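You operate a simulated robot arm through the tools that you are given. There is no shell and no other tool. Be economical: measure what you need, move in short steps, check, and stop when the job is done.

You are at the controls of a simulated two-armed robot. One attempt, no reset.

Task
Take the teal job ticket and leave it on top of the gold extension ring. Put the 0.2 grey shim from the top of the long bench on the orange extension ring. Put the small element on the top of the long bench away on the front of the desk. Take the cloths carton on the top of the long bench and put it away on the top of the dry cabinet. Take the numbered black ring and leave it on top of the grey card box on the top of the long bench. Take the small grey lamp and leave it on the middle shelf of the cleaning table. Take the tall brass ring and put it on top of the red carton. Fetch the yellow cloth dabber and set it on the red extension ring. Put the red peg on the rear top of the cleaning table away on the top of the long bench. Put the blue cloth dabber on top of the short black lens. Press the yellow test key three times. Put one of the fisheye lens from the front of the desk on the middle shelf of the cleaning table. The order is free. Set down upright: small grey lamp, yellow cloth dabber, blue cloth dabber, fisheye lens.

It is judged by the outcome, as a careful person would: the job done as asked, and still so three seconds after it is handed in. It fails if anything else is knocked over, pushed out of place, dropped, spilled or broken. Flat cloth is picked up by pressing the open fingertips on it (5 to 10 N) and closing them slowly along it; thin cloth reads only 2 to 8 mm in the jaws.

Robot
Two 7-joint arms with two-finger parallel grippers on one trunk, on a base that drives. Base frame: it is fixed to the floor where the robot stands at the start and does not move with it; the origin is under the middle of the robot, x ahead of it, y to its left, z up; the surface under the hand at the start is at about z = 800. Lengths are in mm, angles in rad, forces in N, time in s.
The left shoulder is at the start at [30, 119, 1010], the right one opposite. With the tool pointing down near the work surface each hand reaches from about 260 to 680 mm from the robot's upright axis, wherever it stands, measured 20 degrees to its own side. Places, roughly: blue cloth dabber (6x6x6 cm) [-2500, 700, 800]; cloths carton [750, 750, 750]; fisheye lens [-4000, 3000, 750]; front of the desk [-4000, 2800, 700]; gold extension ring [750, -250, 750]; grey card box (10x15x8 cm) [600, 1000, 800]; grey shim [500, 0, 750]; middle shelf of the cleaning table [-2900, 700, 500]; numbered black ring [500, 1000, 750]; orange extension ring [1000, -250, 750]; red carton (11x9x8 cm) [700, 1500, 800]; red extension ring [-3250, 250, 750]; red peg [-2750, 250, 750]; short black lens [-1250, 750, 750]; small element (3x3x2 cm) [500, 600, 800]; small grey lamp (6x4x7 cm) [400, 1200, 800]; tall brass ring (7x7x3 cm) [600, 1200, 800]; teal job ticket [750, 0, 750]; top of the dry cabinet [-500, -1400, 1500]; top of the long bench [700, 900, 800]; yellow cloth dabber (6x6x6 cm) [-3200, 200, 800]; yellow test key [-3100, 3200, 800]. Payload 3.43 kg a hand.
Tool frame (each hand has its own): the origin (TCP) lies between the finger pads and is the grasp point; the fingertips stand 30 mm ahead of it; z points along the fingers, y is the line along which they close. The gripper opens to 94 mm. The fingers are 28 mm wide and 10 mm thick; the gripper's body (50 by 96 mm) begins 55 mm behind the TCP.
Orientation is that of the tool frame in the base frame, as [roll, pitch, yaw] about the fixed x, y, z axes, in that order (R = Rz(yaw) Ry(pitch) Rx(roll)). With the fingers straight down and closing along the base's y, the tool's x points along the base's -x, its y along +y and its z along -z.

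Tools
- The arms move only by the tool drive_tool. It takes "left_deltas", "right_deltas" or both (then of equal length, played together; a hand with none holds still); each is a list of rows, each an object of numbers (a shift or turn left out is 0, a gripper value left out holds the last): "dx", "dy", "dz": the shift along the tool's x, y, z in mm; "wx", "wy", "wz": the turn, a rotation vector about the tool's x, y, z in rad. In form: [{"dx": .., "dy": .., "dz": .., "wx": .., "wy": .., "wz": ..}, ...]. A call has 1 to 8 rows; each row shifts and turns the commanded pose from where the row before left it, along the tool's axes as they then stand. "left_fingers" and "right_fingers" are, for a hand that has rows, the finger opening in mm, from 0 to 94, set as the call begins (left out, the last holds). A row lasts 0.2 s, in which the tool goes at most 50 mm and 0.15 rad; a call with a longer step from one row to the next is refused whole, and so is a gripper value outside its range. Where a pose cannot be reached the arm comes as near as it can. A force on the tool above 40 N (or 10 N above the force at the start of the call, whichever is more), or a blocked arm, ends the call early, and 0.2 s more pass. Each finger travels about 72 mm/s and halts on what it meets, pressing with about 23 N; the grip force reading is that of the motor and also rises with nothing between the fingers. The clock runs only during rows and for 0.2 s after the last one: add rows that do not move to give the fingers time. It gives the time, the measured TCP pose, the force on the tool (base axes), the opening and the grip force at its end, in the units of the frame above (readings bear some noise), with the torque about the TCP (base axes, N m) and any sound that the robot's microphone picked up, and new pictures: "pictures" is both (left out), scene, wrist or none (wrist: the cameras of the hands that moved).
- Cameras (640 x 400 px; columns grow to the right, rows downward): "scene" is now at [31.3, 21.7, 1701.2]; the picture's right is [0.30, -0.96, 0.00], its down [-0.84, -0.26, -0.48] and it looks along [0.46, 0.14, -0.88] (base axes); focal length 288 px, centre (320, 200). "left" rides on the left gripper at [76, -14, -102] in its tool frame; the picture's right is [0.18, 0.98, 0.00], its down [-0.75, 0.14, -0.64] and it looks along [-0.63, 0.12, 0.77] (tool axes); focal length 243 px, centre (320, 200). "right" rides on the right gripper at [76, 14, -102] in its tool frame; the picture's right is [-0.18, 0.98, 0.00], its down [-0.75, -0.14, -0.64] and it looks along [-0.63, -0.12, 0.77] (tool axes); focal length 243 px, centre (320, 200). There is no depth. A picture from a camera that has moved, and an enlarged one, comes with that camera's place and axes in the base frame and with its lens.
- raise_lower(by): slides the trunk up (or, below 0, down) by that many mm; the arms and the scene camera ride with it, the base frame stays. It gives what a move gives, with no picture.
- base_move(legs): drives the robot by 1 to 6 legs, each [ahead, turn to the left] in mm and rad, along the robot's own axes; the way and the turn of a leg run together, so that a leg with both is an arc; at most 1500 mm and 3.142 rad a leg. The arms and the cameras ride along, it lands a little off, and it stops where it bumps. It gives what a move gives, and a new picture of the scene camera.
- head_to(pan, tilt): turns the head with the scene camera to pan (to the left, within 2.496 rad either way) and tilt (down, from -0.506 to 1.204), counted from straight ahead of the robot. It gives what a move gives, and a new picture of the scene camera.
- inspect(camera, box): a new picture of the part [left, top, right, bottom] of that camera's present view, enlarged. It takes no simulated time.
- finish_job(): hands the job in; it is judged then, once.

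Go step by step. Nothing tells you exact positions but the pictures and the camera data: compare them with the known pose of the tool, close in by small moves and look again before you grip or let go. The budget is 556 turns and 360 pictures, counting those below and the enlarged ones. Unless the task says otherwise, let go and move clear before handing in.

The tools are called after ">>>" by a JSON object that holds its "name" and its "arguments". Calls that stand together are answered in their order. drive_tool: Moves the arms, as the interface text tells. Its arguments: {"type":"object","properties":{"left_deltas":{"type":"array","items":{"type":"object","properties":{"dx":{"type":"number"},"dy":{"type":"number"},"dz":{"type":"number"},"wx":{"type":"number"},"wy":{"type":"number"},"wz":{"type":"number"}}}},"left_fingers":{"type":"number"},"right_deltas":{"type":"array","items":{"type":"object","properties":{"dx":{"type":"number"},"dy":{"type":"number"},"dz":{"type":"number"},"wx":{"type":"number"},"wy":{"type":"number"},"wz":{"type":"number"}}}},"right_fingers":{"type":"number"},"pictures":{"type":"string","enum":["both","scene","wrist","none"]}},"required":[]} The other tools are called the same way: raise_lower (by) slides the trunk up or down; base_move (legs) drives the base; head_to (pan, tilt) turns the head that bears the scene camera; inspect (camera, box) takes an enlarged picture of a part of a camera's view; finish_job () hands the job in.

At the start:

```text
time: 0.0
left_ee_pos: [476.7, 354.6, 1100.6]
left_ee_rot: [3.142, -0.001, 3.141]
left_force: [-0.2, 0.0, 0.6]
left_wrist_torque: [-0.04, -0.04, 0.0]
left_finger_gap: 93.9
left_grip_force: 0.0
right_ee_pos: [356.7, -69.8, 1082.9]
right_ee_rot: [3.141, -0.002, -3.141]
right_force: [0.0, 0.5, -0.3]
right_wrist_torque: [0.0, -0.02, 0.02]
right_finger_gap: 94.2
right_grip_force: 0.0
trunk travel left (down, up): [-275.0, 135.0]
robot x, y, heading: [-0.6, -4.7, 0.0]
head pan, tilt: [0.3, 1.068]
```

scene: 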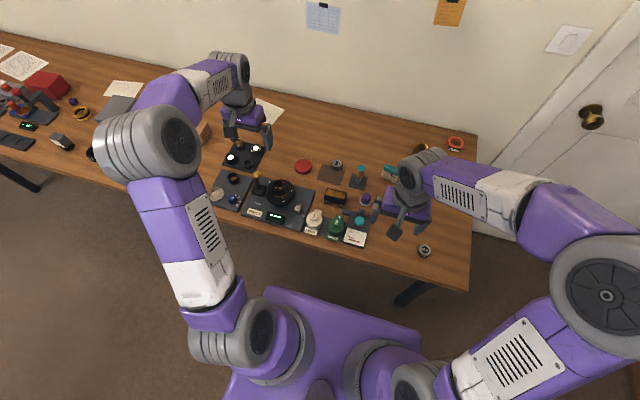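
right: 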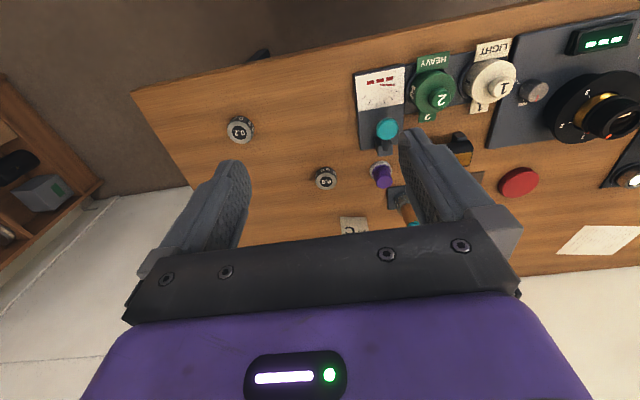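
left: 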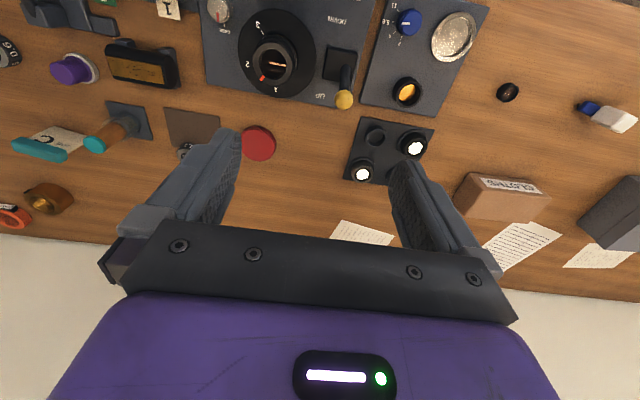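

I see the long bench ahead with instruments, rings, shims and boxes. I'll look around in enlarged views first.

>>> {"name": "inspect", "arguments": {"camera": "scene", "box": [280, 120, 480, 270]}}

>>> {"name": "inspect", "arguments": {"camera": "scene", "box": [0, 40, 280, 220]}}

>>> {"name": "inspect", "arguments": {"camera": "right", "box": [200, 40, 480, 240]}}

```text
2.67 times, centred on (380, 195) of scene
camera zoom: at [31.3, 21.7, 1701.2], right [0.3, -0.96, 0.0], down [-0.84, -0.26, -0.48], along [0.46, 0.14, -0.88], focal length 767 px, centre (160, 213)
```

zoom: 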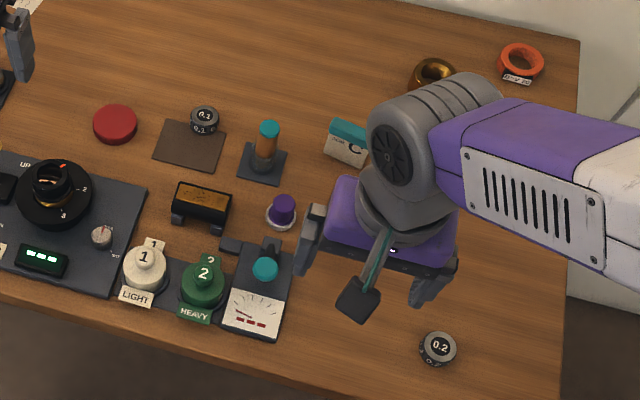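

```text
2.22 times, centred on (140, 130) of scene
camera zoom: at [31.3, 21.7, 1701.2], right [0.3, -0.96, 0.0], down [-0.84, -0.26, -0.48], along [0.46, 0.14, -0.88], focal length 639 px, centre (720, 356)
```

zoom: 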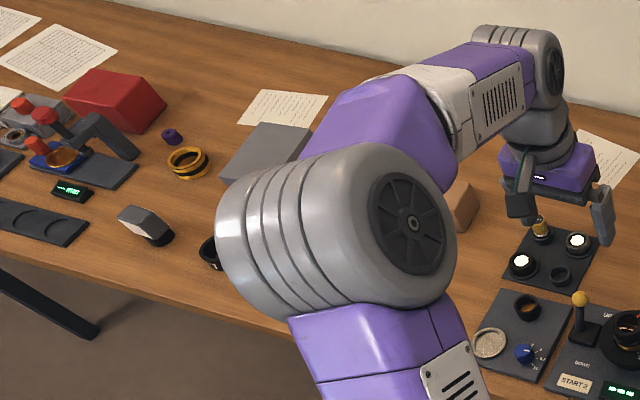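

```text
2.00 times, centred on (340, 140) of right
camera zoom: at [280.6, -55.6, 1185.5], right [0.18, 0.98, 0.0], down [0.75, -0.14, 0.64], along [0.63, -0.12, -0.77], focal length 485 px, centre (280, 320)
```

zoom: 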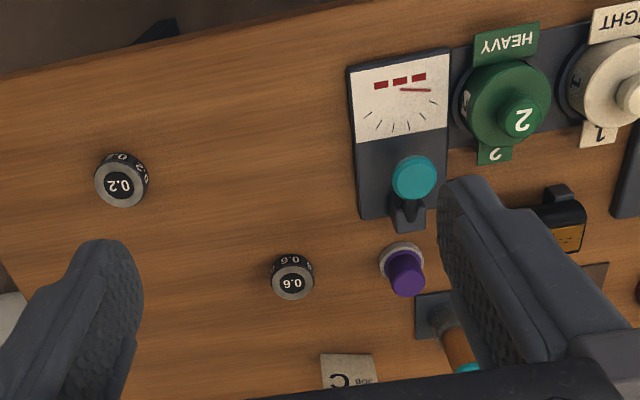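

The 0.2 shim stands near the front right corner, around (432,-222). I'll bring the right hand above it and look.

>>> {"name": "drive_tool", "arguments": {"right_deltas": [{"dx": -20, "dy": -40}, {"dx": -20, "dy": -40}, {"dx": -20, "dy": -40}, {"dx": -15, "dy": -32}, {"dz": 45}, {"dz": 45}, {"dz": 43}, {}], "pictures": "both"}}

```text
time: 1.8
left_ee_pos: [475.9, 353.9, 1101.7]
left_ee_rot: [3.141, -0.001, 3.142]
left_force: [-1.5, -0.7, 0.4]
left_wrist_torque: [0.01, -0.03, 0.02]
left_finger_gap: 94.0
left_grip_force: 0.0
right_ee_pos: [432.5, -225.3, 953.5]
right_ee_rot: [-3.139, 0.0, 3.141]
right_force: [0.5, 0.1, 0.7]
right_wrist_torque: [0.0, -0.02, 0.02]
right_finger_gap: 94.1
right_grip_force: 0.0
trunk travel left (down, up): [-275.0, 135.0]
robot x, y, heading: [2.3, -3.9, -0.004]
head pan, tilt: [0.3, 1.068]
camera scene: at [30.6, 21.6, 1701.2], right [0.3, -0.96, 0.0], down [-0.84, -0.26, -0.48], along [0.46, 0.14, -0.88], focal length 288 px, centre (320, 200)
camera right: at [355.3, -210.0, 1055.4], right [0.18, 0.98, 0.0], down [0.75, -0.14, 0.64], along [0.63, -0.12, -0.77], focal length 243 px, centre (320, 200)
```

scene: 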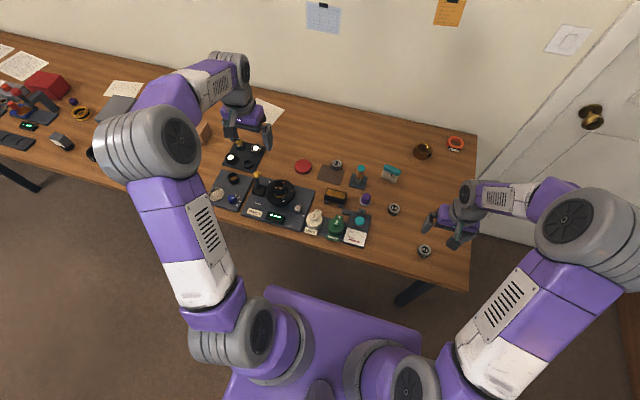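
right: 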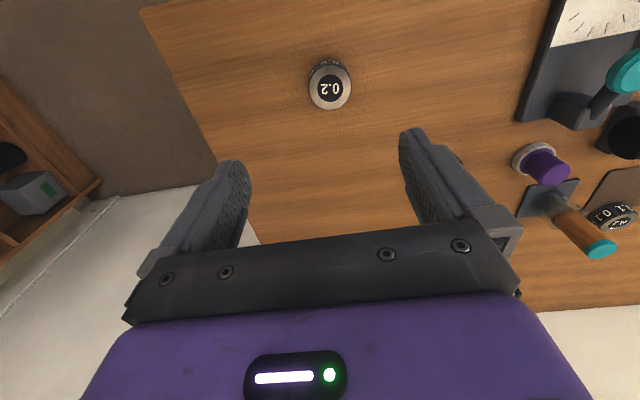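

The shim is about at (425,-213) with its top near z≈795. Descending.

>>> {"name": "drive_tool", "arguments": {"right_deltas": [{"dx": 7, "dy": 12, "dz": 20}, {"dz": 45}, {"dz": 40}, {}], "right_fingers": 70, "pictures": "wrist"}}

```text
time: 2.8
left_ee_pos: [475.4, 352.9, 1101.7]
left_ee_rot: [-3.141, -0.001, 3.141]
left_force: [-0.4, 0.0, -0.2]
left_wrist_torque: [0.01, -0.02, -0.03]
left_finger_gap: 94.0
left_grip_force: 0.1
right_ee_pos: [426.2, -212.1, 846.4]
right_ee_rot: [3.14, 0.002, -3.141]
right_force: [0.4, -0.3, -0.2]
right_wrist_torque: [0.04, 0.07, -0.03]
right_finger_gap: 70.1
right_grip_force: 0.0
trunk travel left (down, up): [-275.0, 135.0]
robot x, y, heading: [0.4, -1.0, 0.005]
head pan, tilt: [0.3, 1.068]
camera right: at [349.6, -198.1, 948.4], right [0.18, 0.98, 0.0], down [0.75, -0.14, 0.64], along [0.63, -0.12, -0.77], focal length 243 px, centre (320, 200)
```

right: 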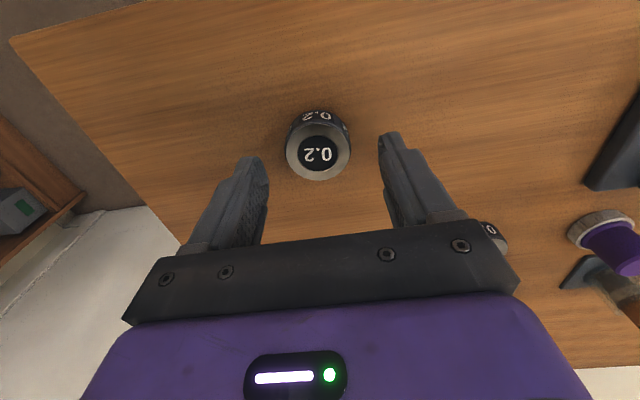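

Centred over the shim. I'll go down further in small steps and check for contact.

>>> {"name": "drive_tool", "arguments": {"right_deltas": [{"dz": 15}, {"dz": 8}, {"dz": 5}, {"dz": 4}, {}], "pictures": "wrist"}}

```text
time: 3.4
left_ee_pos: [475.8, 353.8, 1102.1]
left_ee_rot: [3.141, 0.0, 3.142]
left_force: [-0.3, 0.2, -0.2]
left_wrist_torque: [0.01, 0.01, 0.02]
left_finger_gap: 93.8
left_grip_force: 0.1
right_ee_pos: [424.5, -210.6, 829.3]
right_ee_rot: [-3.14, 0.001, -3.141]
right_force: [-9.7, 0.6, 21.3]
right_wrist_torque: [0.87, 0.16, 0.14]
right_finger_gap: 70.3
right_grip_force: 0.3
trunk travel left (down, up): [-275.0, 135.0]
robot x, y, heading: [0.6, 0.8, -0.001]
head pan, tilt: [0.3, 1.068]
stopped in row 2 (right hand): the force on the tool passed its limit at 49 N (the readings are from after the stop); the commanded pose is now the measured one
camera right: at [348.3, -196.7, 932.5], right [0.18, 0.98, 0.0], down [0.75, -0.14, 0.64], along [0.63, -0.12, -0.77], focal length 243 px, centre (320, 200)
```

right: 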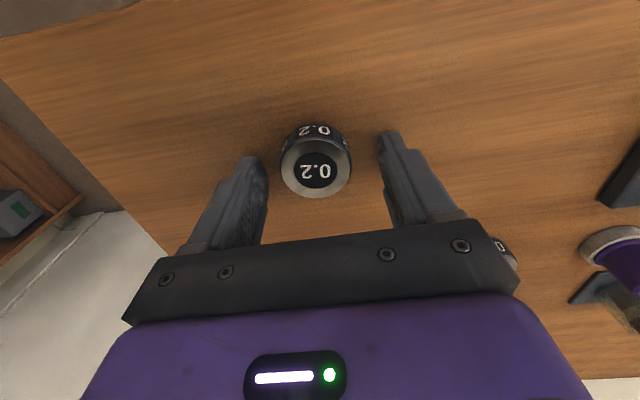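

Tips touched the bench at z≈799, so the bench surface is z=800. I'll lift 3 mm, correct x slightly and close.

>>> {"name": "drive_tool", "arguments": {"right_deltas": [{"dz": -4, "dx": 4, "dy": -1}, {}], "pictures": "none"}}

>>> {"name": "drive_tool", "arguments": {"right_deltas": [{}, {}, {}, {}], "right_fingers": 20, "pictures": "none"}}

>>> {"name": "drive_tool", "arguments": {"right_deltas": [{"dz": -40}, {"dz": -50}, {"dz": -50}, {}], "pictures": "both"}}

```text
time: 4.0
left_ee_pos: [477.8, 354.6, 1101.0]
left_ee_rot: [-3.141, 0.0, 3.141]
left_force: [-0.4, 0.0, -0.4]
left_wrist_torque: [0.01, 0.03, 0.0]
left_finger_gap: 94.0
left_grip_force: 0.1
right_ee_pos: [420.7, -211.5, 832.9]
right_ee_rot: [3.141, 0.003, -3.139]
right_force: [0.3, 0.6, 0.1]
right_wrist_torque: [-0.02, 0.03, -0.03]
right_finger_gap: 70.1
right_grip_force: 0.0
trunk travel left (down, up): [-275.0, 135.0]
robot x, y, heading: [-2.7, 0.4, -0.001]
head pan, tilt: [0.3, 1.068]
```

```text
time: 5.0
left_ee_pos: [477.0, 354.1, 1101.1]
left_ee_rot: [-3.141, -0.001, 3.141]
left_force: [0.3, -0.2, 0.5]
left_wrist_torque: [0.03, 0.02, 0.0]
left_finger_gap: 94.1
left_grip_force: 0.0
right_ee_pos: [421.4, -212.6, 832.2]
right_ee_rot: [-3.141, 0.001, -3.141]
right_force: [0.2, 1.0, -0.3]
right_wrist_torque: [0.01, 0.03, 0.0]
right_finger_gap: 38.7
right_grip_force: 22.7
trunk travel left (down, up): [-275.0, 135.0]
robot x, y, heading: [-2.0, 0.6, 0.005]
head pan, tilt: [0.3, 1.068]
```

```text
time: 6.0
left_ee_pos: [478.9, 353.7, 1101.4]
left_ee_rot: [-3.14, 0.001, -3.141]
left_force: [0.3, -0.2, -0.5]
left_wrist_torque: [0.02, -0.01, 0.01]
left_finger_gap: 94.2
left_grip_force: 0.1
right_ee_pos: [420.6, -211.4, 972.5]
right_ee_rot: [3.141, 0.0, -3.139]
right_force: [0.3, 0.5, -1.6]
right_wrist_torque: [0.02, -0.02, -0.02]
right_finger_gap: 38.9
right_grip_force: 23.0
trunk travel left (down, up): [-275.0, 135.0]
robot x, y, heading: [0.6, -0.6, 0.003]
head pan, tilt: [0.3, 1.068]
camera scene: at [32.3, 21.5, 1701.1], right [0.29, -0.96, 0.0], down [-0.84, -0.26, -0.48], along [0.46, 0.14, -0.88], focal length 288 px, centre (320, 200)
camera right: at [344.4, -197.9, 1074.7], right [0.18, 0.98, 0.0], down [0.75, -0.14, 0.64], along [0.63, -0.12, -0.77], focal length 243 px, centre (320, 200)
```

scene: 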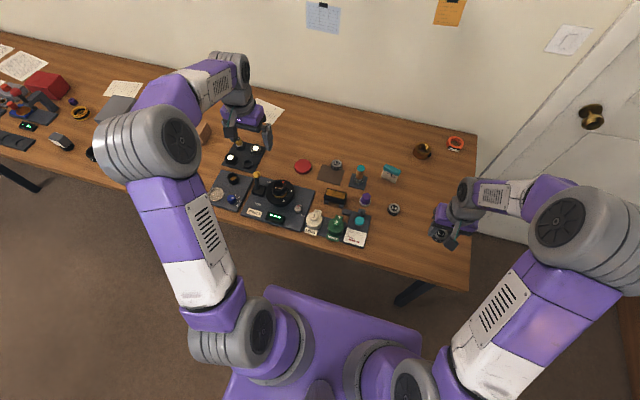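
right: 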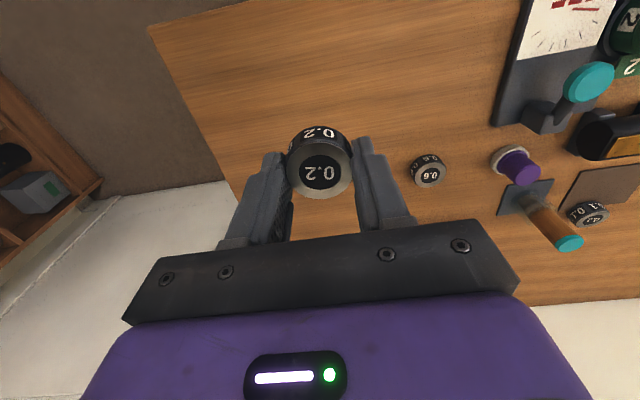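

Shim is held. I need to see how far the base/torso sticks out in front before driving toward the bench.

>>> {"name": "head_to", "arguments": {"pan": -0.1, "tilt": 1.204}}

```text
time: 6.8
left_ee_pos: [477.8, 354.0, 1102.1]
left_ee_rot: [3.141, 0.001, -3.14]
left_force: [0.2, 0.4, -0.9]
left_wrist_torque: [0.01, -0.03, 0.0]
left_finger_gap: 94.2
left_grip_force: 0.0
right_ee_pos: [419.9, -212.3, 972.5]
right_ee_rot: [3.141, 0.002, 3.142]
right_force: [-0.1, 0.7, -0.9]
right_wrist_torque: [-0.03, -0.01, 0.04]
right_finger_gap: 39.1
right_grip_force: 22.9
trunk travel left (down, up): [-275.0, 135.0]
robot x, y, heading: [-0.9, 0.1, -0.001]
head pan, tilt: [-0.099, 1.201]
camera scene: at [24.9, -3.2, 1693.2], right [-0.1, -1.0, 0.0], down [-0.93, 0.09, -0.36], along [0.36, -0.04, -0.93], focal length 288 px, centre (320, 200)
```

scene: 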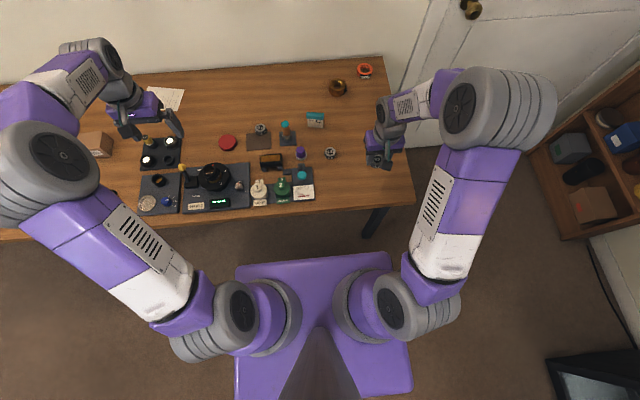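

I'll measure the base's height by raising the trunk and comparing its image.

>>> {"name": "raise_lower", "arguments": {"by": 130}}

>>> {"name": "head_to", "arguments": {"pan": -0.1, "tilt": 1.204}}

```text
time: 8.4
left_ee_pos: [478.2, 353.3, 1230.9]
left_ee_rot: [-3.142, -0.001, -3.141]
left_force: [0.2, -0.5, -0.2]
left_wrist_torque: [0.01, 0.0, 0.0]
left_finger_gap: 94.0
left_grip_force: 0.2
right_ee_pos: [421.7, -211.7, 1102.0]
right_ee_rot: [3.141, 0.001, -3.141]
right_force: [1.0, 0.3, -1.5]
right_wrist_torque: [0.04, 0.03, 0.01]
right_finger_gap: 38.8
right_grip_force: 23.2
trunk travel left (down, up): [-405.0, 5.0]
robot x, y, heading: [-1.1, -3.3, -0.003]
head pan, tilt: [-0.099, 1.201]
```

```text
time: 9.0
left_ee_pos: [477.5, 355.0, 1231.0]
left_ee_rot: [3.141, 0.001, 3.14]
left_force: [0.8, -0.9, -0.5]
left_wrist_torque: [0.01, -0.01, -0.02]
left_finger_gap: 94.0
left_grip_force: 0.1
right_ee_pos: [420.3, -212.2, 1101.2]
right_ee_rot: [-3.141, 0.002, 3.142]
right_force: [1.1, -0.3, -0.2]
right_wrist_torque: [0.01, 0.0, 0.02]
right_finger_gap: 38.9
right_grip_force: 22.9
trunk travel left (down, up): [-405.0, 5.0]
robot x, y, heading: [-0.7, -0.3, -0.001]
head pan, tilt: [-0.099, 1.201]
camera scene: at [24.8, -3.2, 1823.2], right [-0.1, -0.99, 0.0], down [-0.93, 0.09, -0.36], along [0.36, -0.04, -0.93], focal length 288 px, centre (320, 200)
```

scene: 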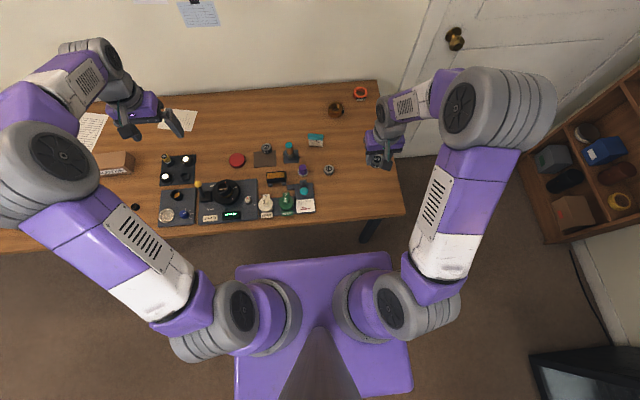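

The plate is the torso top. The rings are far, so I'll approach from the bench's right end; first I'll look at the space on the right.

>>> {"name": "head_to", "arguments": {"pan": -1.2, "tilt": 0.55}}

>>> {"name": "head_to", "arguments": {"pan": -2.1, "tilt": 0.4}}

>>> {"name": "head_to", "arguments": {"pan": 2.4, "tilt": 0.3}}

>>> {"name": "head_to", "arguments": {"pan": 1.2, "tilt": 0.5}}

```text
time: 10.3
left_ee_pos: [478.6, 354.6, 1230.6]
left_ee_rot: [3.141, 0.001, -3.141]
left_force: [-1.1, -0.1, 0.9]
left_wrist_torque: [0.01, -0.02, 0.0]
left_finger_gap: 94.0
left_grip_force: 0.0
right_ee_pos: [420.3, -211.3, 1101.7]
right_ee_rot: [-3.141, 0.002, 3.141]
right_force: [0.1, 0.9, -0.8]
right_wrist_torque: [-0.01, 0.0, 0.01]
right_finger_gap: 38.7
right_grip_force: 23.3
trunk travel left (down, up): [-405.0, 5.0]
robot x, y, heading: [0.6, -1.6, -0.0]
head pan, tilt: [-1.201, 0.55]
camera scene: at [1.7, -81.4, 1872.3], right [-0.93, -0.36, 0.0], down [-0.19, 0.49, -0.85], along [0.31, -0.79, -0.52], focal length 288 px, centre (320, 200)
```

scene: 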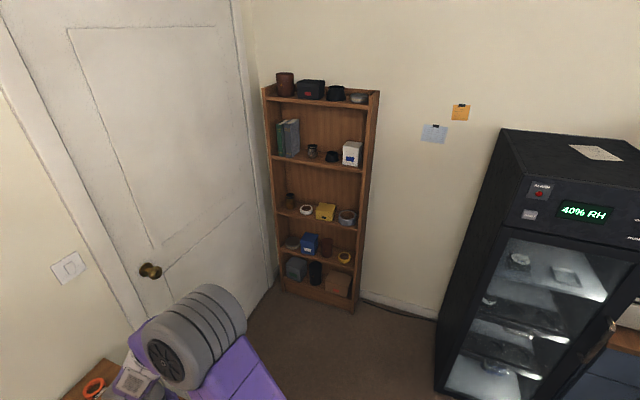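

```text
time: 11.5
left_ee_pos: [478.7, 353.6, 1231.9]
left_ee_rot: [-3.141, -0.001, 3.141]
left_force: [-0.4, 0.4, -0.4]
left_wrist_torque: [0.02, 0.02, -0.02]
left_finger_gap: 94.2
left_grip_force: 0.0
right_ee_pos: [421.4, -211.6, 1102.0]
right_ee_rot: [-3.14, 0.0, -3.141]
right_force: [0.7, 0.3, -0.3]
right_wrist_torque: [0.02, 0.02, 0.03]
right_finger_gap: 38.6
right_grip_force: 23.2
trunk travel left (down, up): [-405.0, 5.0]
robot x, y, heading: [-1.1, -0.4, -0.002]
head pan, tilt: [-2.1, 0.4]
camera scene: at [-77.6, -77.7, 1886.0], right [-0.86, 0.5, 0.0], down [0.2, 0.34, -0.92], along [-0.46, -0.8, -0.39], focal length 288 px, centre (320, 200)
```

scene: 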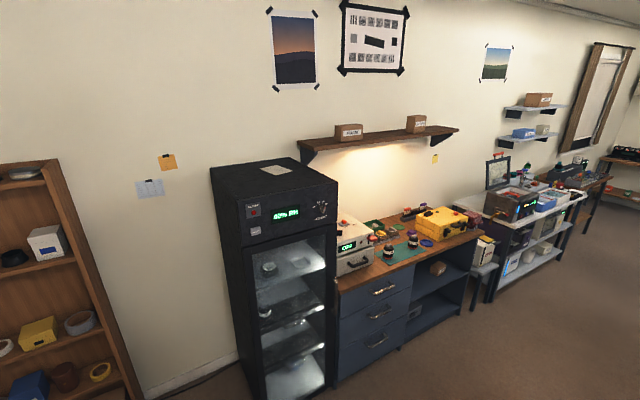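

```text
time: 15.1
left_ee_pos: [477.4, 354.2, 1230.1]
left_ee_rot: [-3.141, 0.0, 3.14]
left_force: [0.6, -1.0, 0.3]
left_wrist_torque: [-0.02, 0.02, 0.0]
left_finger_gap: 93.8
left_grip_force: 0.0
right_ee_pos: [419.3, -211.6, 1101.1]
right_ee_rot: [3.141, 0.001, 3.141]
right_force: [0.0, 0.3, -0.5]
right_wrist_torque: [-0.01, 0.02, -0.01]
right_finger_gap: 38.8
right_grip_force: 22.5
trunk travel left (down, up): [-405.0, 5.0]
robot x, y, heading: [2.4, 2.9, 0.005]
head pan, tilt: [2.4, 0.3]
camera scene: at [-99.7, 65.5, 1895.3], right [0.68, 0.74, 0.0], down [0.22, -0.2, -0.96], along [-0.7, 0.65, -0.3], focal length 288 px, centre (320, 200)
```

scene: 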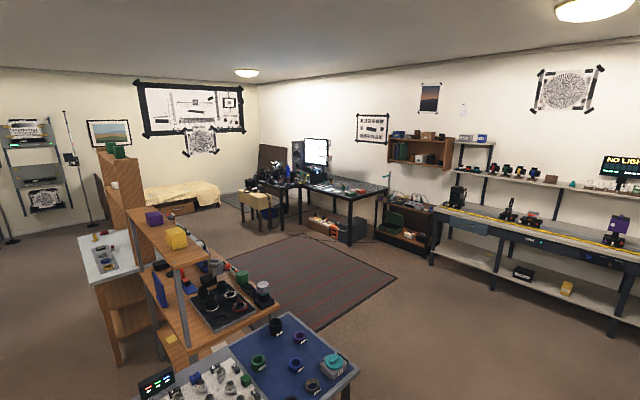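

```text
time: 16.5
left_ee_pos: [477.6, 355.0, 1230.9]
left_ee_rot: [-3.141, -0.001, -3.142]
left_force: [-0.2, 0.3, -0.3]
left_wrist_torque: [0.01, -0.01, -0.01]
left_finger_gap: 94.1
left_grip_force: 0.1
right_ee_pos: [421.3, -211.1, 1102.2]
right_ee_rot: [-3.141, 0.001, 3.141]
right_force: [-0.5, 0.2, -1.1]
right_wrist_torque: [0.03, 0.01, -0.01]
right_finger_gap: 38.7
right_grip_force: 23.4
trunk travel left (down, up): [-405.0, 5.0]
robot x, y, heading: [-0.2, 0.1, -0.001]
head pan, tilt: [1.201, 0.499]
camera scene: at [2.0, 87.2, 1876.9], right [0.93, -0.36, 0.0], down [-0.17, -0.45, -0.88], along [0.32, 0.82, -0.48], focal length 288 px, centre (320, 200)
```

scene: 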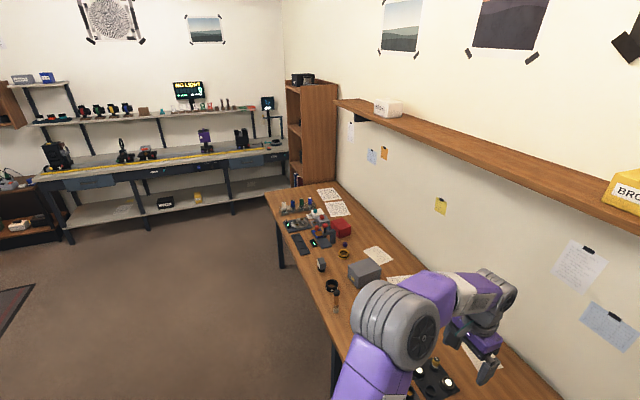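

The right end of the bench has an aisle about 1.1 m wide. I'll drive there with a turn, reverse and arc.

>>> {"name": "base_move", "arguments": {"legs": [[0, 1.5708], [-850, 0], [0, -1.5708]]}}

>>> {"name": "head_to", "arguments": {"pan": 0.5, "tilt": 0.8}}

```text
time: 28.7
left_ee_pos: [494.2, -464.2, 1231.5]
left_ee_rot: [-3.141, -0.001, -3.109]
left_force: [0.6, 0.3, 0.0]
left_wrist_torque: [-0.03, -0.03, 0.04]
left_finger_gap: 94.2
left_grip_force: 0.1
right_ee_pos: [453.5, -1032.0, 1101.6]
right_ee_rot: [3.14, 0.002, -3.108]
right_force: [-0.5, -0.8, -0.7]
right_wrist_torque: [0.01, -0.04, 0.01]
right_finger_gap: 38.5
right_grip_force: 23.1
trunk travel left (down, up): [-405.0, 5.0]
robot x, y, heading: [30.4, -834.7, 0.033]
head pan, tilt: [1.201, 0.499]
camera scene: at [26.8, -746.5, 1876.9], right [0.94, -0.33, 0.0], down [-0.16, -0.45, -0.88], along [0.29, 0.83, -0.48], focal length 288 px, centre (320, 200)
```

scene: 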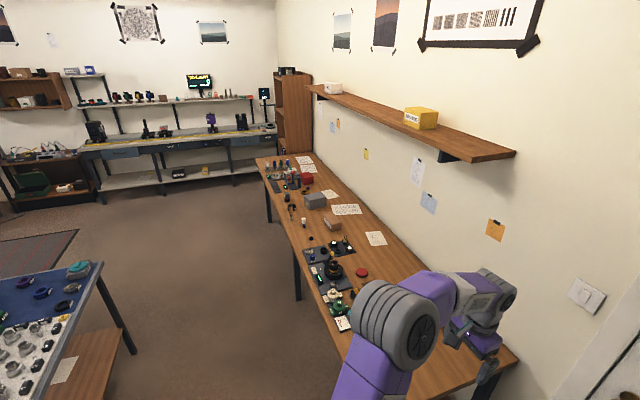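

```text
time: 29.8
left_ee_pos: [493.2, -463.5, 1231.3]
left_ee_rot: [3.141, 0.002, -3.11]
left_force: [0.3, -0.1, 0.8]
left_wrist_torque: [-0.01, 0.02, 0.0]
left_finger_gap: 93.7
left_grip_force: 0.0
right_ee_pos: [453.5, -1032.5, 1102.0]
right_ee_rot: [-3.141, 0.002, -3.107]
right_force: [0.1, 0.1, -0.3]
right_wrist_torque: [-0.01, 0.02, -0.03]
right_finger_gap: 38.4
right_grip_force: 22.8
trunk travel left (down, up): [-405.0, 5.0]
robot x, y, heading: [28.9, -833.5, 0.036]
head pan, tilt: [0.499, 0.799]
camera scene: at [66.1, -791.3, 1850.9], right [0.51, -0.86, 0.0], down [-0.62, -0.36, -0.7], along [0.6, 0.35, -0.72], focal length 288 px, centre (320, 200)
```

scene: 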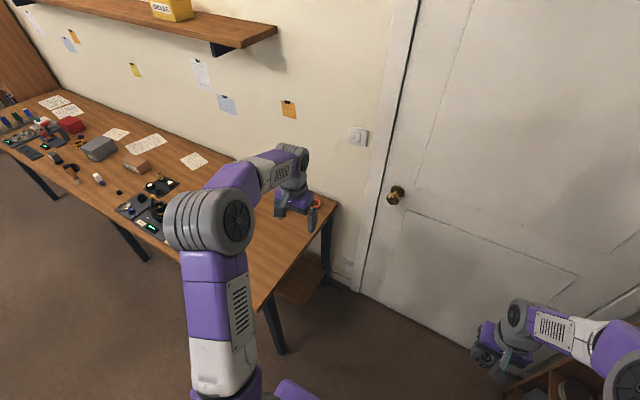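

>>> {"name": "base_move", "arguments": {"legs": [[500, 0.6], [0, 0.25]]}}

```text
time: 32.6
left_ee_pos: [677.3, -119.4, 1231.1]
left_ee_rot: [-3.138, 0.0, -2.537]
left_force: [-0.3, 0.2, -0.1]
left_wrist_torque: [0.01, -0.01, 0.03]
left_finger_gap: 94.2
left_grip_force: 0.1
right_ee_pos: [945.1, -621.0, 1099.2]
right_ee_rot: [3.141, -0.019, -2.549]
right_force: [-1.9, -1.6, -1.4]
right_wrist_torque: [0.13, -0.21, -0.13]
right_finger_gap: 38.3
right_grip_force: 23.4
trunk travel left (down, up): [-405.0, 5.0]
robot x, y, heading: [480.9, -683.1, 0.607]
head pan, tilt: [0.499, 0.799]
stopped in leg 1: the force on the tool passed its limit at 62 N (the readings are from after the stop); the commanded pose is now the measured one
camera scene: at [495.3, -624.4, 1850.9], right [0.89, -0.45, 0.0], down [-0.32, -0.64, -0.7], along [0.31, 0.62, -0.72], focal length 288 px, centre (320, 200)
```

scene: 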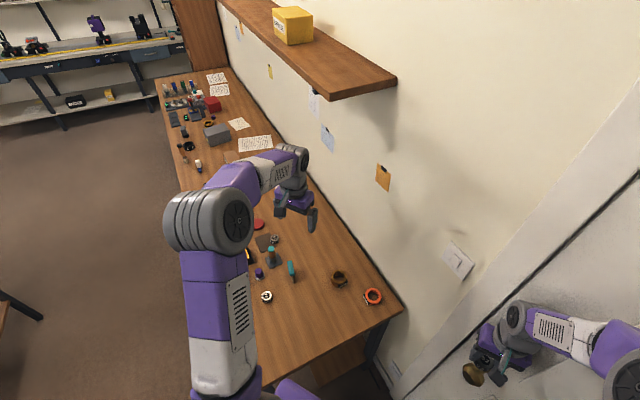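

The right hand brushed the door. I'll back it away from the door and over toward the bench, then finish the turn.

>>> {"name": "drive_tool", "arguments": {"right_deltas": [{"dx": 33, "dy": 22}, {"dx": 33, "dy": 22}, {"dy": 40}, {"dy": 40}, {}], "pictures": "none"}}

>>> {"name": "base_move", "arguments": {"legs": [[0, 0.28]]}}

>>> {"name": "head_to", "arguments": {"pan": 0.0, "tilt": 0.95}}

```text
time: 33.8
left_ee_pos: [677.1, -121.7, 1232.5]
left_ee_rot: [-3.141, -0.001, -2.537]
left_force: [-0.4, -0.2, 0.4]
left_wrist_torque: [0.02, 0.02, 0.01]
left_finger_gap: 94.0
left_grip_force: 0.0
right_ee_pos: [822.5, -557.1, 1101.2]
right_ee_rot: [3.139, -0.021, -2.548]
right_force: [0.0, 0.3, -0.5]
right_wrist_torque: [-0.01, 0.03, 0.03]
right_finger_gap: 38.3
right_grip_force: 23.5
trunk travel left (down, up): [-405.0, 5.0]
robot x, y, heading: [484.7, -684.1, 0.605]
head pan, tilt: [0.499, 0.799]
```

```text
time: 35.1
left_ee_pos: [513.2, -88.7, 1231.2]
left_ee_rot: [-3.141, 0.001, -2.257]
left_force: [0.5, -0.3, 0.1]
left_wrist_torque: [-0.03, 0.01, 0.01]
left_finger_gap: 94.2
left_grip_force: 0.0
right_ee_pos: [774.5, -468.4, 1100.9]
right_ee_rot: [3.141, -0.02, -2.269]
right_force: [0.5, -0.1, -0.3]
right_wrist_torque: [0.02, 0.04, 0.02]
right_finger_gap: 38.7
right_grip_force: 23.0
trunk travel left (down, up): [-405.0, 5.0]
robot x, y, heading: [484.6, -685.6, 0.887]
head pan, tilt: [0.499, 0.799]
camera scene: at [480.0, -624.3, 1850.9], right [0.98, -0.19, 0.0], down [-0.13, -0.7, -0.7], along [0.13, 0.69, -0.72], focal length 288 px, centre (320, 200)
```

scene: 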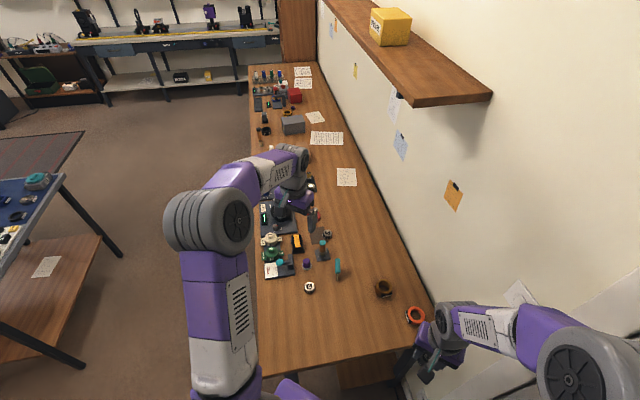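

```text
time: 36.1
left_ee_pos: [513.7, -88.2, 1231.5]
left_ee_rot: [-3.139, 0.001, -2.256]
left_force: [0.1, 0.3, 0.3]
left_wrist_torque: [0.0, -0.01, 0.04]
left_finger_gap: 93.9
left_grip_force: 0.1
right_ee_pos: [774.6, -469.4, 1102.8]
right_ee_rot: [3.14, -0.019, -2.268]
right_force: [0.2, -0.4, -0.4]
right_wrist_torque: [0.0, 0.03, 0.02]
right_finger_gap: 38.2
right_grip_force: 23.1
trunk travel left (down, up): [-405.0, 5.0]
robot x, y, heading: [485.7, -682.9, 0.884]
head pan, tilt: [0.0, 0.949]
camera scene: at [511.3, -647.3, 1839.4], right [0.77, -0.63, 0.0], down [-0.51, -0.63, -0.58], along [0.37, 0.45, -0.81], focal length 288 px, centre (320, 200)
```

scene: 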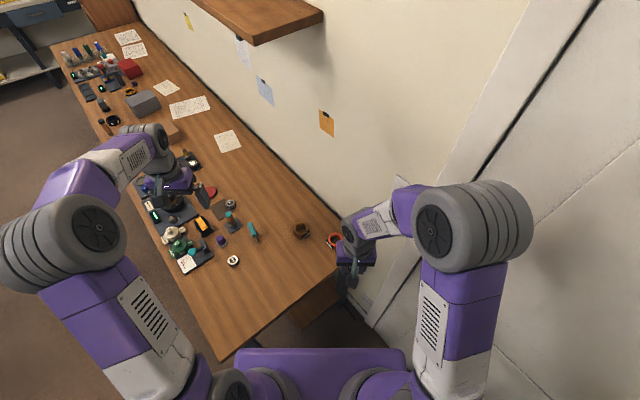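

I'll move the right hand with the shim toward the orange ring.

>>> {"name": "drive_tool", "arguments": {"right_deltas": [{"dx": -45, "dy": 8, "dz": 20}, {"dx": -45, "dy": 8, "dz": 20}, {"dx": -45, "dy": 8, "dz": 20}, {"dx": -45, "dy": 8, "dz": 20}, {"dz": 40}, {"dz": 30}, {}], "pictures": "both"}}

```text
time: 37.7
left_ee_pos: [513.3, -88.9, 1231.4]
left_ee_rot: [-3.141, -0.001, -2.257]
left_force: [-0.3, 0.0, -0.7]
left_wrist_torque: [0.03, 0.0, 0.0]
left_finger_gap: 93.9
left_grip_force: 0.1
right_ee_pos: [864.2, -312.0, 949.9]
right_ee_rot: [3.141, -0.019, -2.27]
right_force: [-0.2, 0.6, -0.4]
right_wrist_torque: [0.0, -0.03, 0.02]
right_finger_gap: 38.5
right_grip_force: 22.8
trunk travel left (down, up): [-405.0, 5.0]
robot x, y, heading: [486.6, -684.4, 0.884]
head pan, tilt: [0.0, 0.949]
camera scene: at [511.0, -647.7, 1839.4], right [0.77, -0.63, 0.0], down [-0.51, -0.63, -0.58], along [0.37, 0.45, -0.81], focal length 288 px, centre (320, 200)
camera right: at [805.8, -359.6, 1052.9], right [-0.63, 0.77, 0.0], down [0.6, 0.5, 0.63], along [0.49, 0.4, -0.78], focal length 243 px, centre (320, 200)
```

scene: 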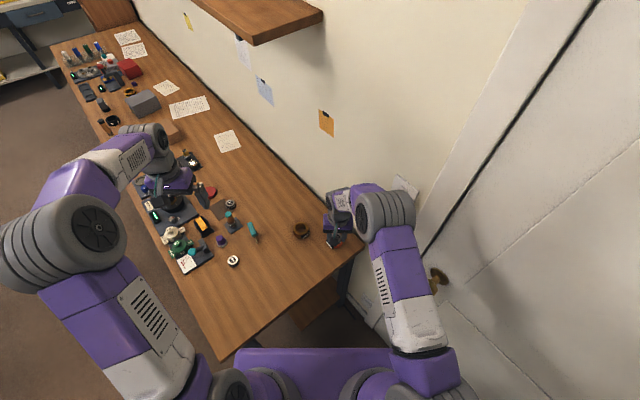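
right: 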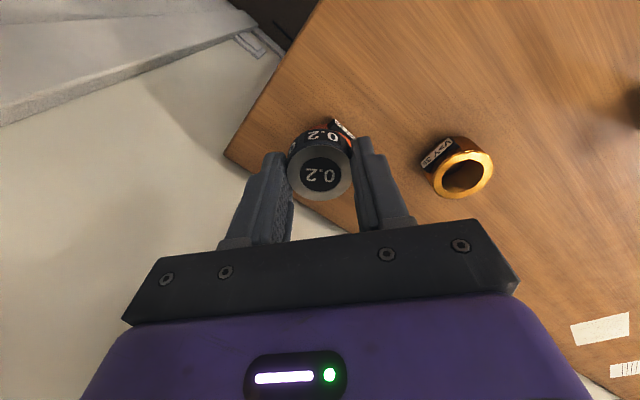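

>>> {"name": "drive_tool", "arguments": {"right_deltas": [{"dx": -30, "dy": 2}, {"dx": -25, "dy": 2}, {}], "pictures": "wrist"}}

```text
time: 38.5
left_ee_pos: [513.8, -90.2, 1232.5]
left_ee_rot: [3.14, 0.0, -2.257]
left_force: [0.3, -0.1, 0.3]
left_wrist_torque: [0.0, 0.0, -0.01]
left_finger_gap: 93.8
left_grip_force: 0.0
right_ee_pos: [897.0, -267.8, 948.6]
right_ee_rot: [3.138, -0.022, -2.27]
right_force: [1.3, -1.0, -1.4]
right_wrist_torque: [0.0, 0.01, 0.03]
right_finger_gap: 38.5
right_grip_force: 23.2
trunk travel left (down, up): [-405.0, 5.0]
robot x, y, heading: [487.4, -683.7, 0.884]
head pan, tilt: [0.0, 0.949]
camera right: at [839.3, -315.6, 1053.2], right [-0.64, 0.77, 0.0], down [0.6, 0.5, 0.63], along [0.49, 0.4, -0.78], focal length 243 px, centre (320, 200)
```

right: 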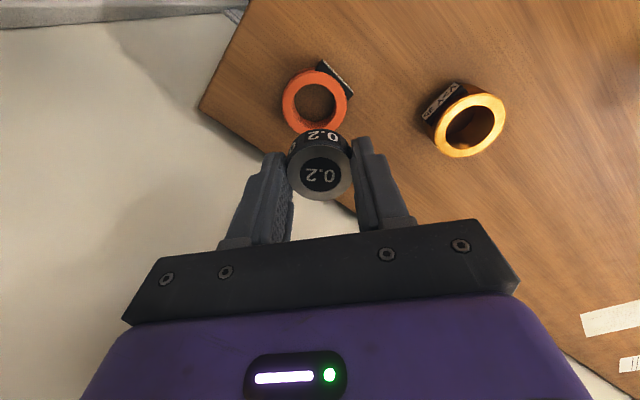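

The ring is about at (895,-273). I'll level the hand, move above it and descend partway.

>>> {"name": "drive_tool", "arguments": {"right_deltas": [{"wy": -0.02, "dx": 4, "dy": -2}, {"dz": 30}, {"dz": 25}, {}], "pictures": "wrist"}}

```text
time: 39.5
left_ee_pos: [514.9, -88.5, 1231.8]
left_ee_rot: [3.141, -0.001, -2.257]
left_force: [0.1, 0.0, 0.5]
left_wrist_torque: [0.01, -0.03, 0.0]
left_finger_gap: 94.1
left_grip_force: 0.1
right_ee_pos: [894.9, -274.0, 892.3]
right_ee_rot: [-3.141, 0.0, -2.269]
right_force: [-0.1, 0.4, -1.6]
right_wrist_torque: [0.02, 0.03, -0.03]
right_finger_gap: 38.5
right_grip_force: 22.9
trunk travel left (down, up): [-405.0, 5.0]
robot x, y, heading: [487.7, -681.9, 0.885]
head pan, tilt: [0.0, 0.949]
camera right: at [835.6, -322.6, 994.7], right [-0.64, 0.77, 0.0], down [0.59, 0.49, 0.64], along [0.5, 0.41, -0.77], focal length 243 px, centre (320, 200)
```

right: 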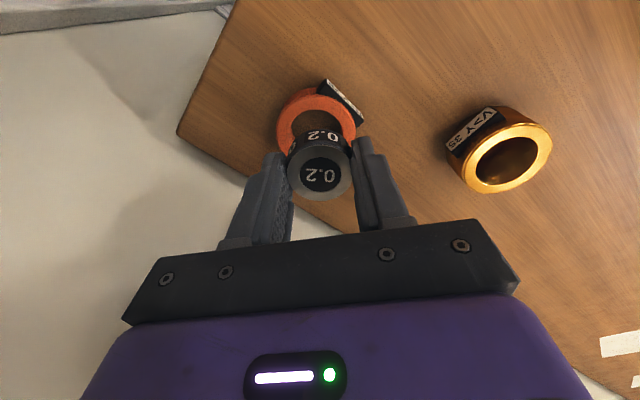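

>>> {"name": "inspect", "arguments": {"camera": "right", "box": [240, 60, 400, 220]}}

```text
2.50 times, centred on (320, 140) of right
camera zoom: at [835.6, -322.6, 994.7], right [-0.64, 0.77, 0.0], down [0.59, 0.49, 0.64], along [0.5, 0.41, -0.77], focal length 606 px, centre (320, 350)
```

zoom: 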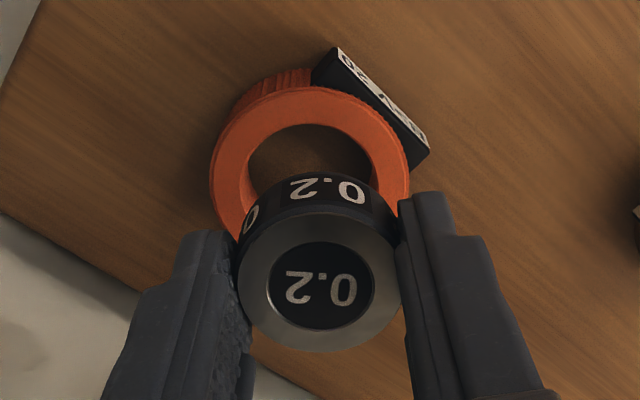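

>>> {"name": "drive_tool", "arguments": {"right_deltas": [{"dx": 1, "dy": -2.5, "dz": 20}, {"dz": 15}, {}], "pictures": "none"}}

>>> {"name": "inspect", "arguments": {"camera": "right", "box": [240, 60, 400, 220]}}

```text
time: 40.3
left_ee_pos: [514.2, -89.1, 1230.9]
left_ee_rot: [-3.141, -0.001, -2.256]
left_force: [-0.2, 0.2, 0.7]
left_wrist_torque: [0.05, 0.02, -0.03]
left_finger_gap: 94.2
left_grip_force: 0.0
right_ee_pos: [895.1, -274.4, 858.8]
right_ee_rot: [3.141, 0.0, -2.269]
right_force: [0.2, -0.1, -0.4]
right_wrist_torque: [-0.02, 0.02, -0.02]
right_finger_gap: 38.5
right_grip_force: 23.3
trunk travel left (down, up): [-405.0, 5.0]
robot x, y, heading: [486.6, -682.5, 0.883]
head pan, tilt: [0.0, 0.949]
```

```text
2.50 times, centred on (320, 140) of right
camera zoom: at [837.0, -323.3, 959.9], right [-0.64, 0.77, 0.0], down [0.59, 0.49, 0.64], along [0.5, 0.41, -0.77], focal length 606 px, centre (320, 350)
```

zoom: 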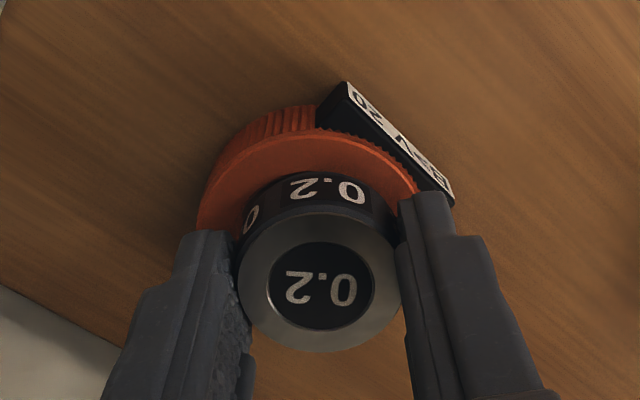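

>>> {"name": "drive_tool", "arguments": {"right_deltas": [{"dx": -1, "dy": -3}, {"dz": 8}, {"dz": 4}, {}], "pictures": "none"}}

>>> {"name": "inspect", "arguments": {"camera": "right", "box": [240, 60, 400, 220]}}

```text
time: 41.3
left_ee_pos: [512.4, -91.0, 1232.7]
left_ee_rot: [3.141, 0.004, -2.257]
left_force: [1.1, 0.5, -1.0]
left_wrist_torque: [0.02, 0.02, 0.02]
left_finger_gap: 94.0
left_grip_force: 0.0
right_ee_pos: [900.5, -273.6, 848.9]
right_ee_rot: [3.139, 0.011, -2.269]
right_force: [0.2, -1.2, 36.5]
right_wrist_torque: [-0.33, 0.07, 0.02]
right_finger_gap: 38.7
right_grip_force: 23.3
trunk travel left (down, up): [-405.0, 5.0]
robot x, y, heading: [486.1, -680.5, 0.883]
head pan, tilt: [0.0, 0.949]
```

```text
2.50 times, centred on (320, 140) of right
camera zoom: at [839.3, -324.5, 951.6], right [-0.63, 0.77, 0.0], down [0.59, 0.48, 0.65], along [0.5, 0.41, -0.76], focal length 606 px, centre (320, 350)
```

zoom: 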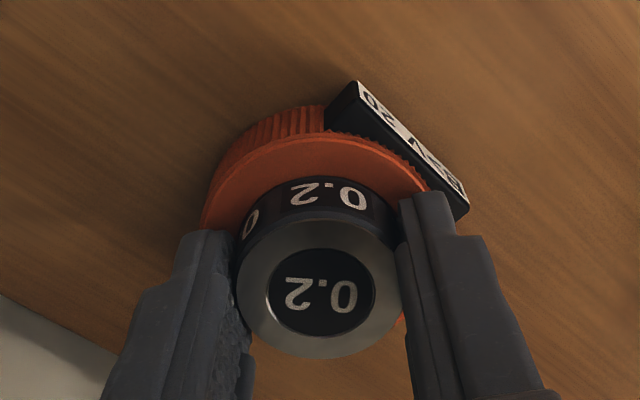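

The shim rests on the ring, well centred. I'll relieve the pressure, open, and lift away.

>>> {"name": "drive_tool", "arguments": {"right_deltas": [{"dz": -2}, {}], "pictures": "none"}}

>>> {"name": "drive_tool", "arguments": {"right_deltas": [{}, {}, {}], "right_fingers": 58, "pictures": "none"}}

>>> {"name": "drive_tool", "arguments": {"right_deltas": [{"dz": -20}, {"dz": -40}, {"dz": -40}, {}], "pictures": "wrist"}}

```text
time: 41.9
left_ee_pos: [513.0, -89.4, 1232.6]
left_ee_rot: [-3.138, 0.003, -2.257]
left_force: [0.6, -0.1, -0.8]
left_wrist_torque: [0.02, -0.03, 0.02]
left_finger_gap: 94.0
left_grip_force: 0.1
right_ee_pos: [899.1, -273.9, 849.7]
right_ee_rot: [3.139, 0.007, -2.268]
right_force: [1.4, 5.3, 26.9]
right_wrist_torque: [-0.05, -0.06, -0.01]
right_finger_gap: 38.6
right_grip_force: 22.5
trunk travel left (down, up): [-405.0, 5.0]
robot x, y, heading: [485.2, -682.9, 0.889]
head pan, tilt: [0.0, 0.949]
```

```text
time: 42.7
left_ee_pos: [512.3, -88.7, 1231.8]
left_ee_rot: [-3.14, 0.002, -2.257]
left_force: [0.2, 0.2, -0.3]
left_wrist_torque: [-0.02, 0.0, -0.03]
left_finger_gap: 94.2
left_grip_force: 0.2
right_ee_pos: [898.0, -274.2, 850.0]
right_ee_rot: [3.141, 0.006, -2.269]
right_force: [-4.7, 5.7, 28.0]
right_wrist_torque: [-0.05, 0.04, 0.04]
right_finger_gap: 51.7
right_grip_force: 0.0
trunk travel left (down, up): [-405.0, 5.0]
robot x, y, heading: [485.1, -683.5, 0.886]
head pan, tilt: [0.0, 0.949]
```

```text
time: 43.7
left_ee_pos: [514.4, -90.0, 1230.4]
left_ee_rot: [3.141, 0.0, -2.258]
left_force: [-0.4, 0.4, -0.6]
left_wrist_torque: [0.0, -0.01, -0.01]
left_finger_gap: 94.0
left_grip_force: 0.0
right_ee_pos: [900.2, -271.5, 949.1]
right_ee_rot: [-3.141, -0.002, -2.27]
right_force: [0.5, 0.4, -0.3]
right_wrist_torque: [0.03, -0.02, 0.0]
right_finger_gap: 57.9
right_grip_force: 0.0
trunk travel left (down, up): [-405.0, 5.0]
robot x, y, heading: [483.0, -685.8, 0.885]
head pan, tilt: [0.0, 0.949]
camera right: at [840.3, -323.6, 1051.4], right [-0.63, 0.77, 0.0], down [0.59, 0.49, 0.64], along [0.5, 0.41, -0.77], focal length 243 px, centre (320, 200)
```

right: 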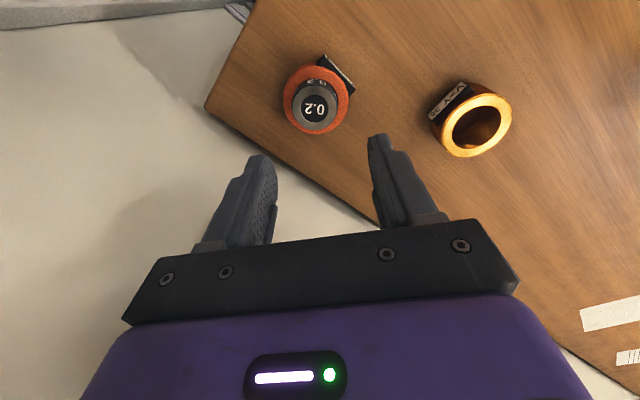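

The shim sits on the orange ring. Now retract the right hand and bring the left hand over the ticket.

>>> {"name": "drive_tool", "arguments": {"left_deltas": [{"dx": -34, "dy": -27}, {"dx": -34, "dy": -27}, {"dx": -34, "dy": -27}, {"dx": -20, "dy": -20, "dz": 20}, {"dz": 50}, {"dz": 50}, {"dz": 50}, {}], "right_deltas": [{"dz": -40}, {"dx": 40, "dz": -40}, {"dx": 45}, {"dx": 45}, {"dx": 45}, {}, {}, {}], "pictures": "both"}}

```text
refused: row 2 steps farther than a row can; nothing moved
```

>>> {"name": "drive_tool", "arguments": {"left_deltas": [{"dx": -34, "dy": -27}, {"dx": -34, "dy": -27}, {"dx": -34, "dy": -27}, {"dx": -20, "dy": -20, "dz": 20}, {"dz": 50}, {"dz": 50}, {"dz": 50}, {}], "right_deltas": [{"dz": -40}, {"dx": 30, "dz": -35}, {"dx": 45}, {"dx": 45}, {"dx": 45}, {}, {}, {}], "pictures": "wrist"}}

```text
time: 45.5
left_ee_pos: [669.7, -61.8, 1060.3]
left_ee_rot: [3.141, 0.001, -2.257]
left_force: [-0.1, 0.0, 0.3]
left_wrist_torque: [-0.01, 0.03, 0.03]
left_finger_gap: 93.9
left_grip_force: 0.0
right_ee_pos: [793.8, -402.8, 1024.4]
right_ee_rot: [3.141, 0.0, -2.268]
right_force: [-0.3, 0.1, -0.2]
right_wrist_torque: [-0.01, -0.02, 0.0]
right_finger_gap: 58.1
right_grip_force: 0.2
trunk travel left (down, up): [-405.0, 5.0]
robot x, y, heading: [484.1, -680.7, 0.884]
head pan, tilt: [0.0, 0.949]
camera right: at [733.2, -452.7, 1126.6], right [-0.64, 0.77, 0.0], down [0.59, 0.49, 0.64], along [0.5, 0.41, -0.77], focal length 243 px, centre (320, 200)
camera left: at [633.0, -128.8, 1162.7], right [-0.88, 0.48, 0.0], down [0.37, 0.67, 0.64], along [0.31, 0.56, -0.77], focal length 243 px, centre (320, 200)
```

right: 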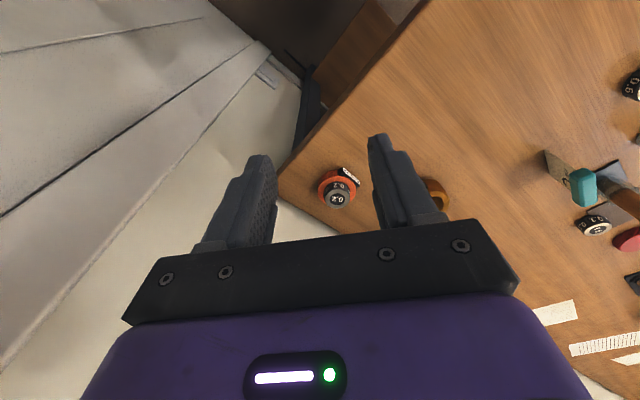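
left: 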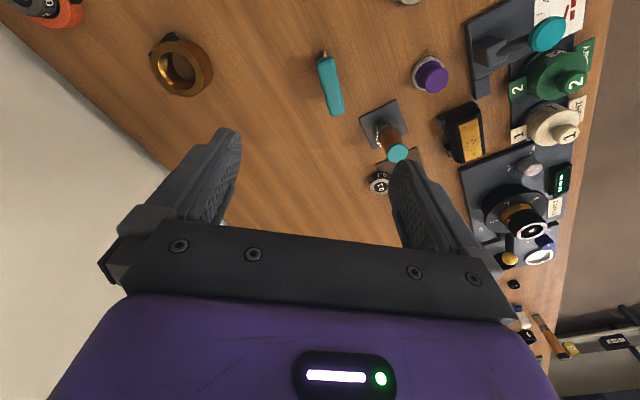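

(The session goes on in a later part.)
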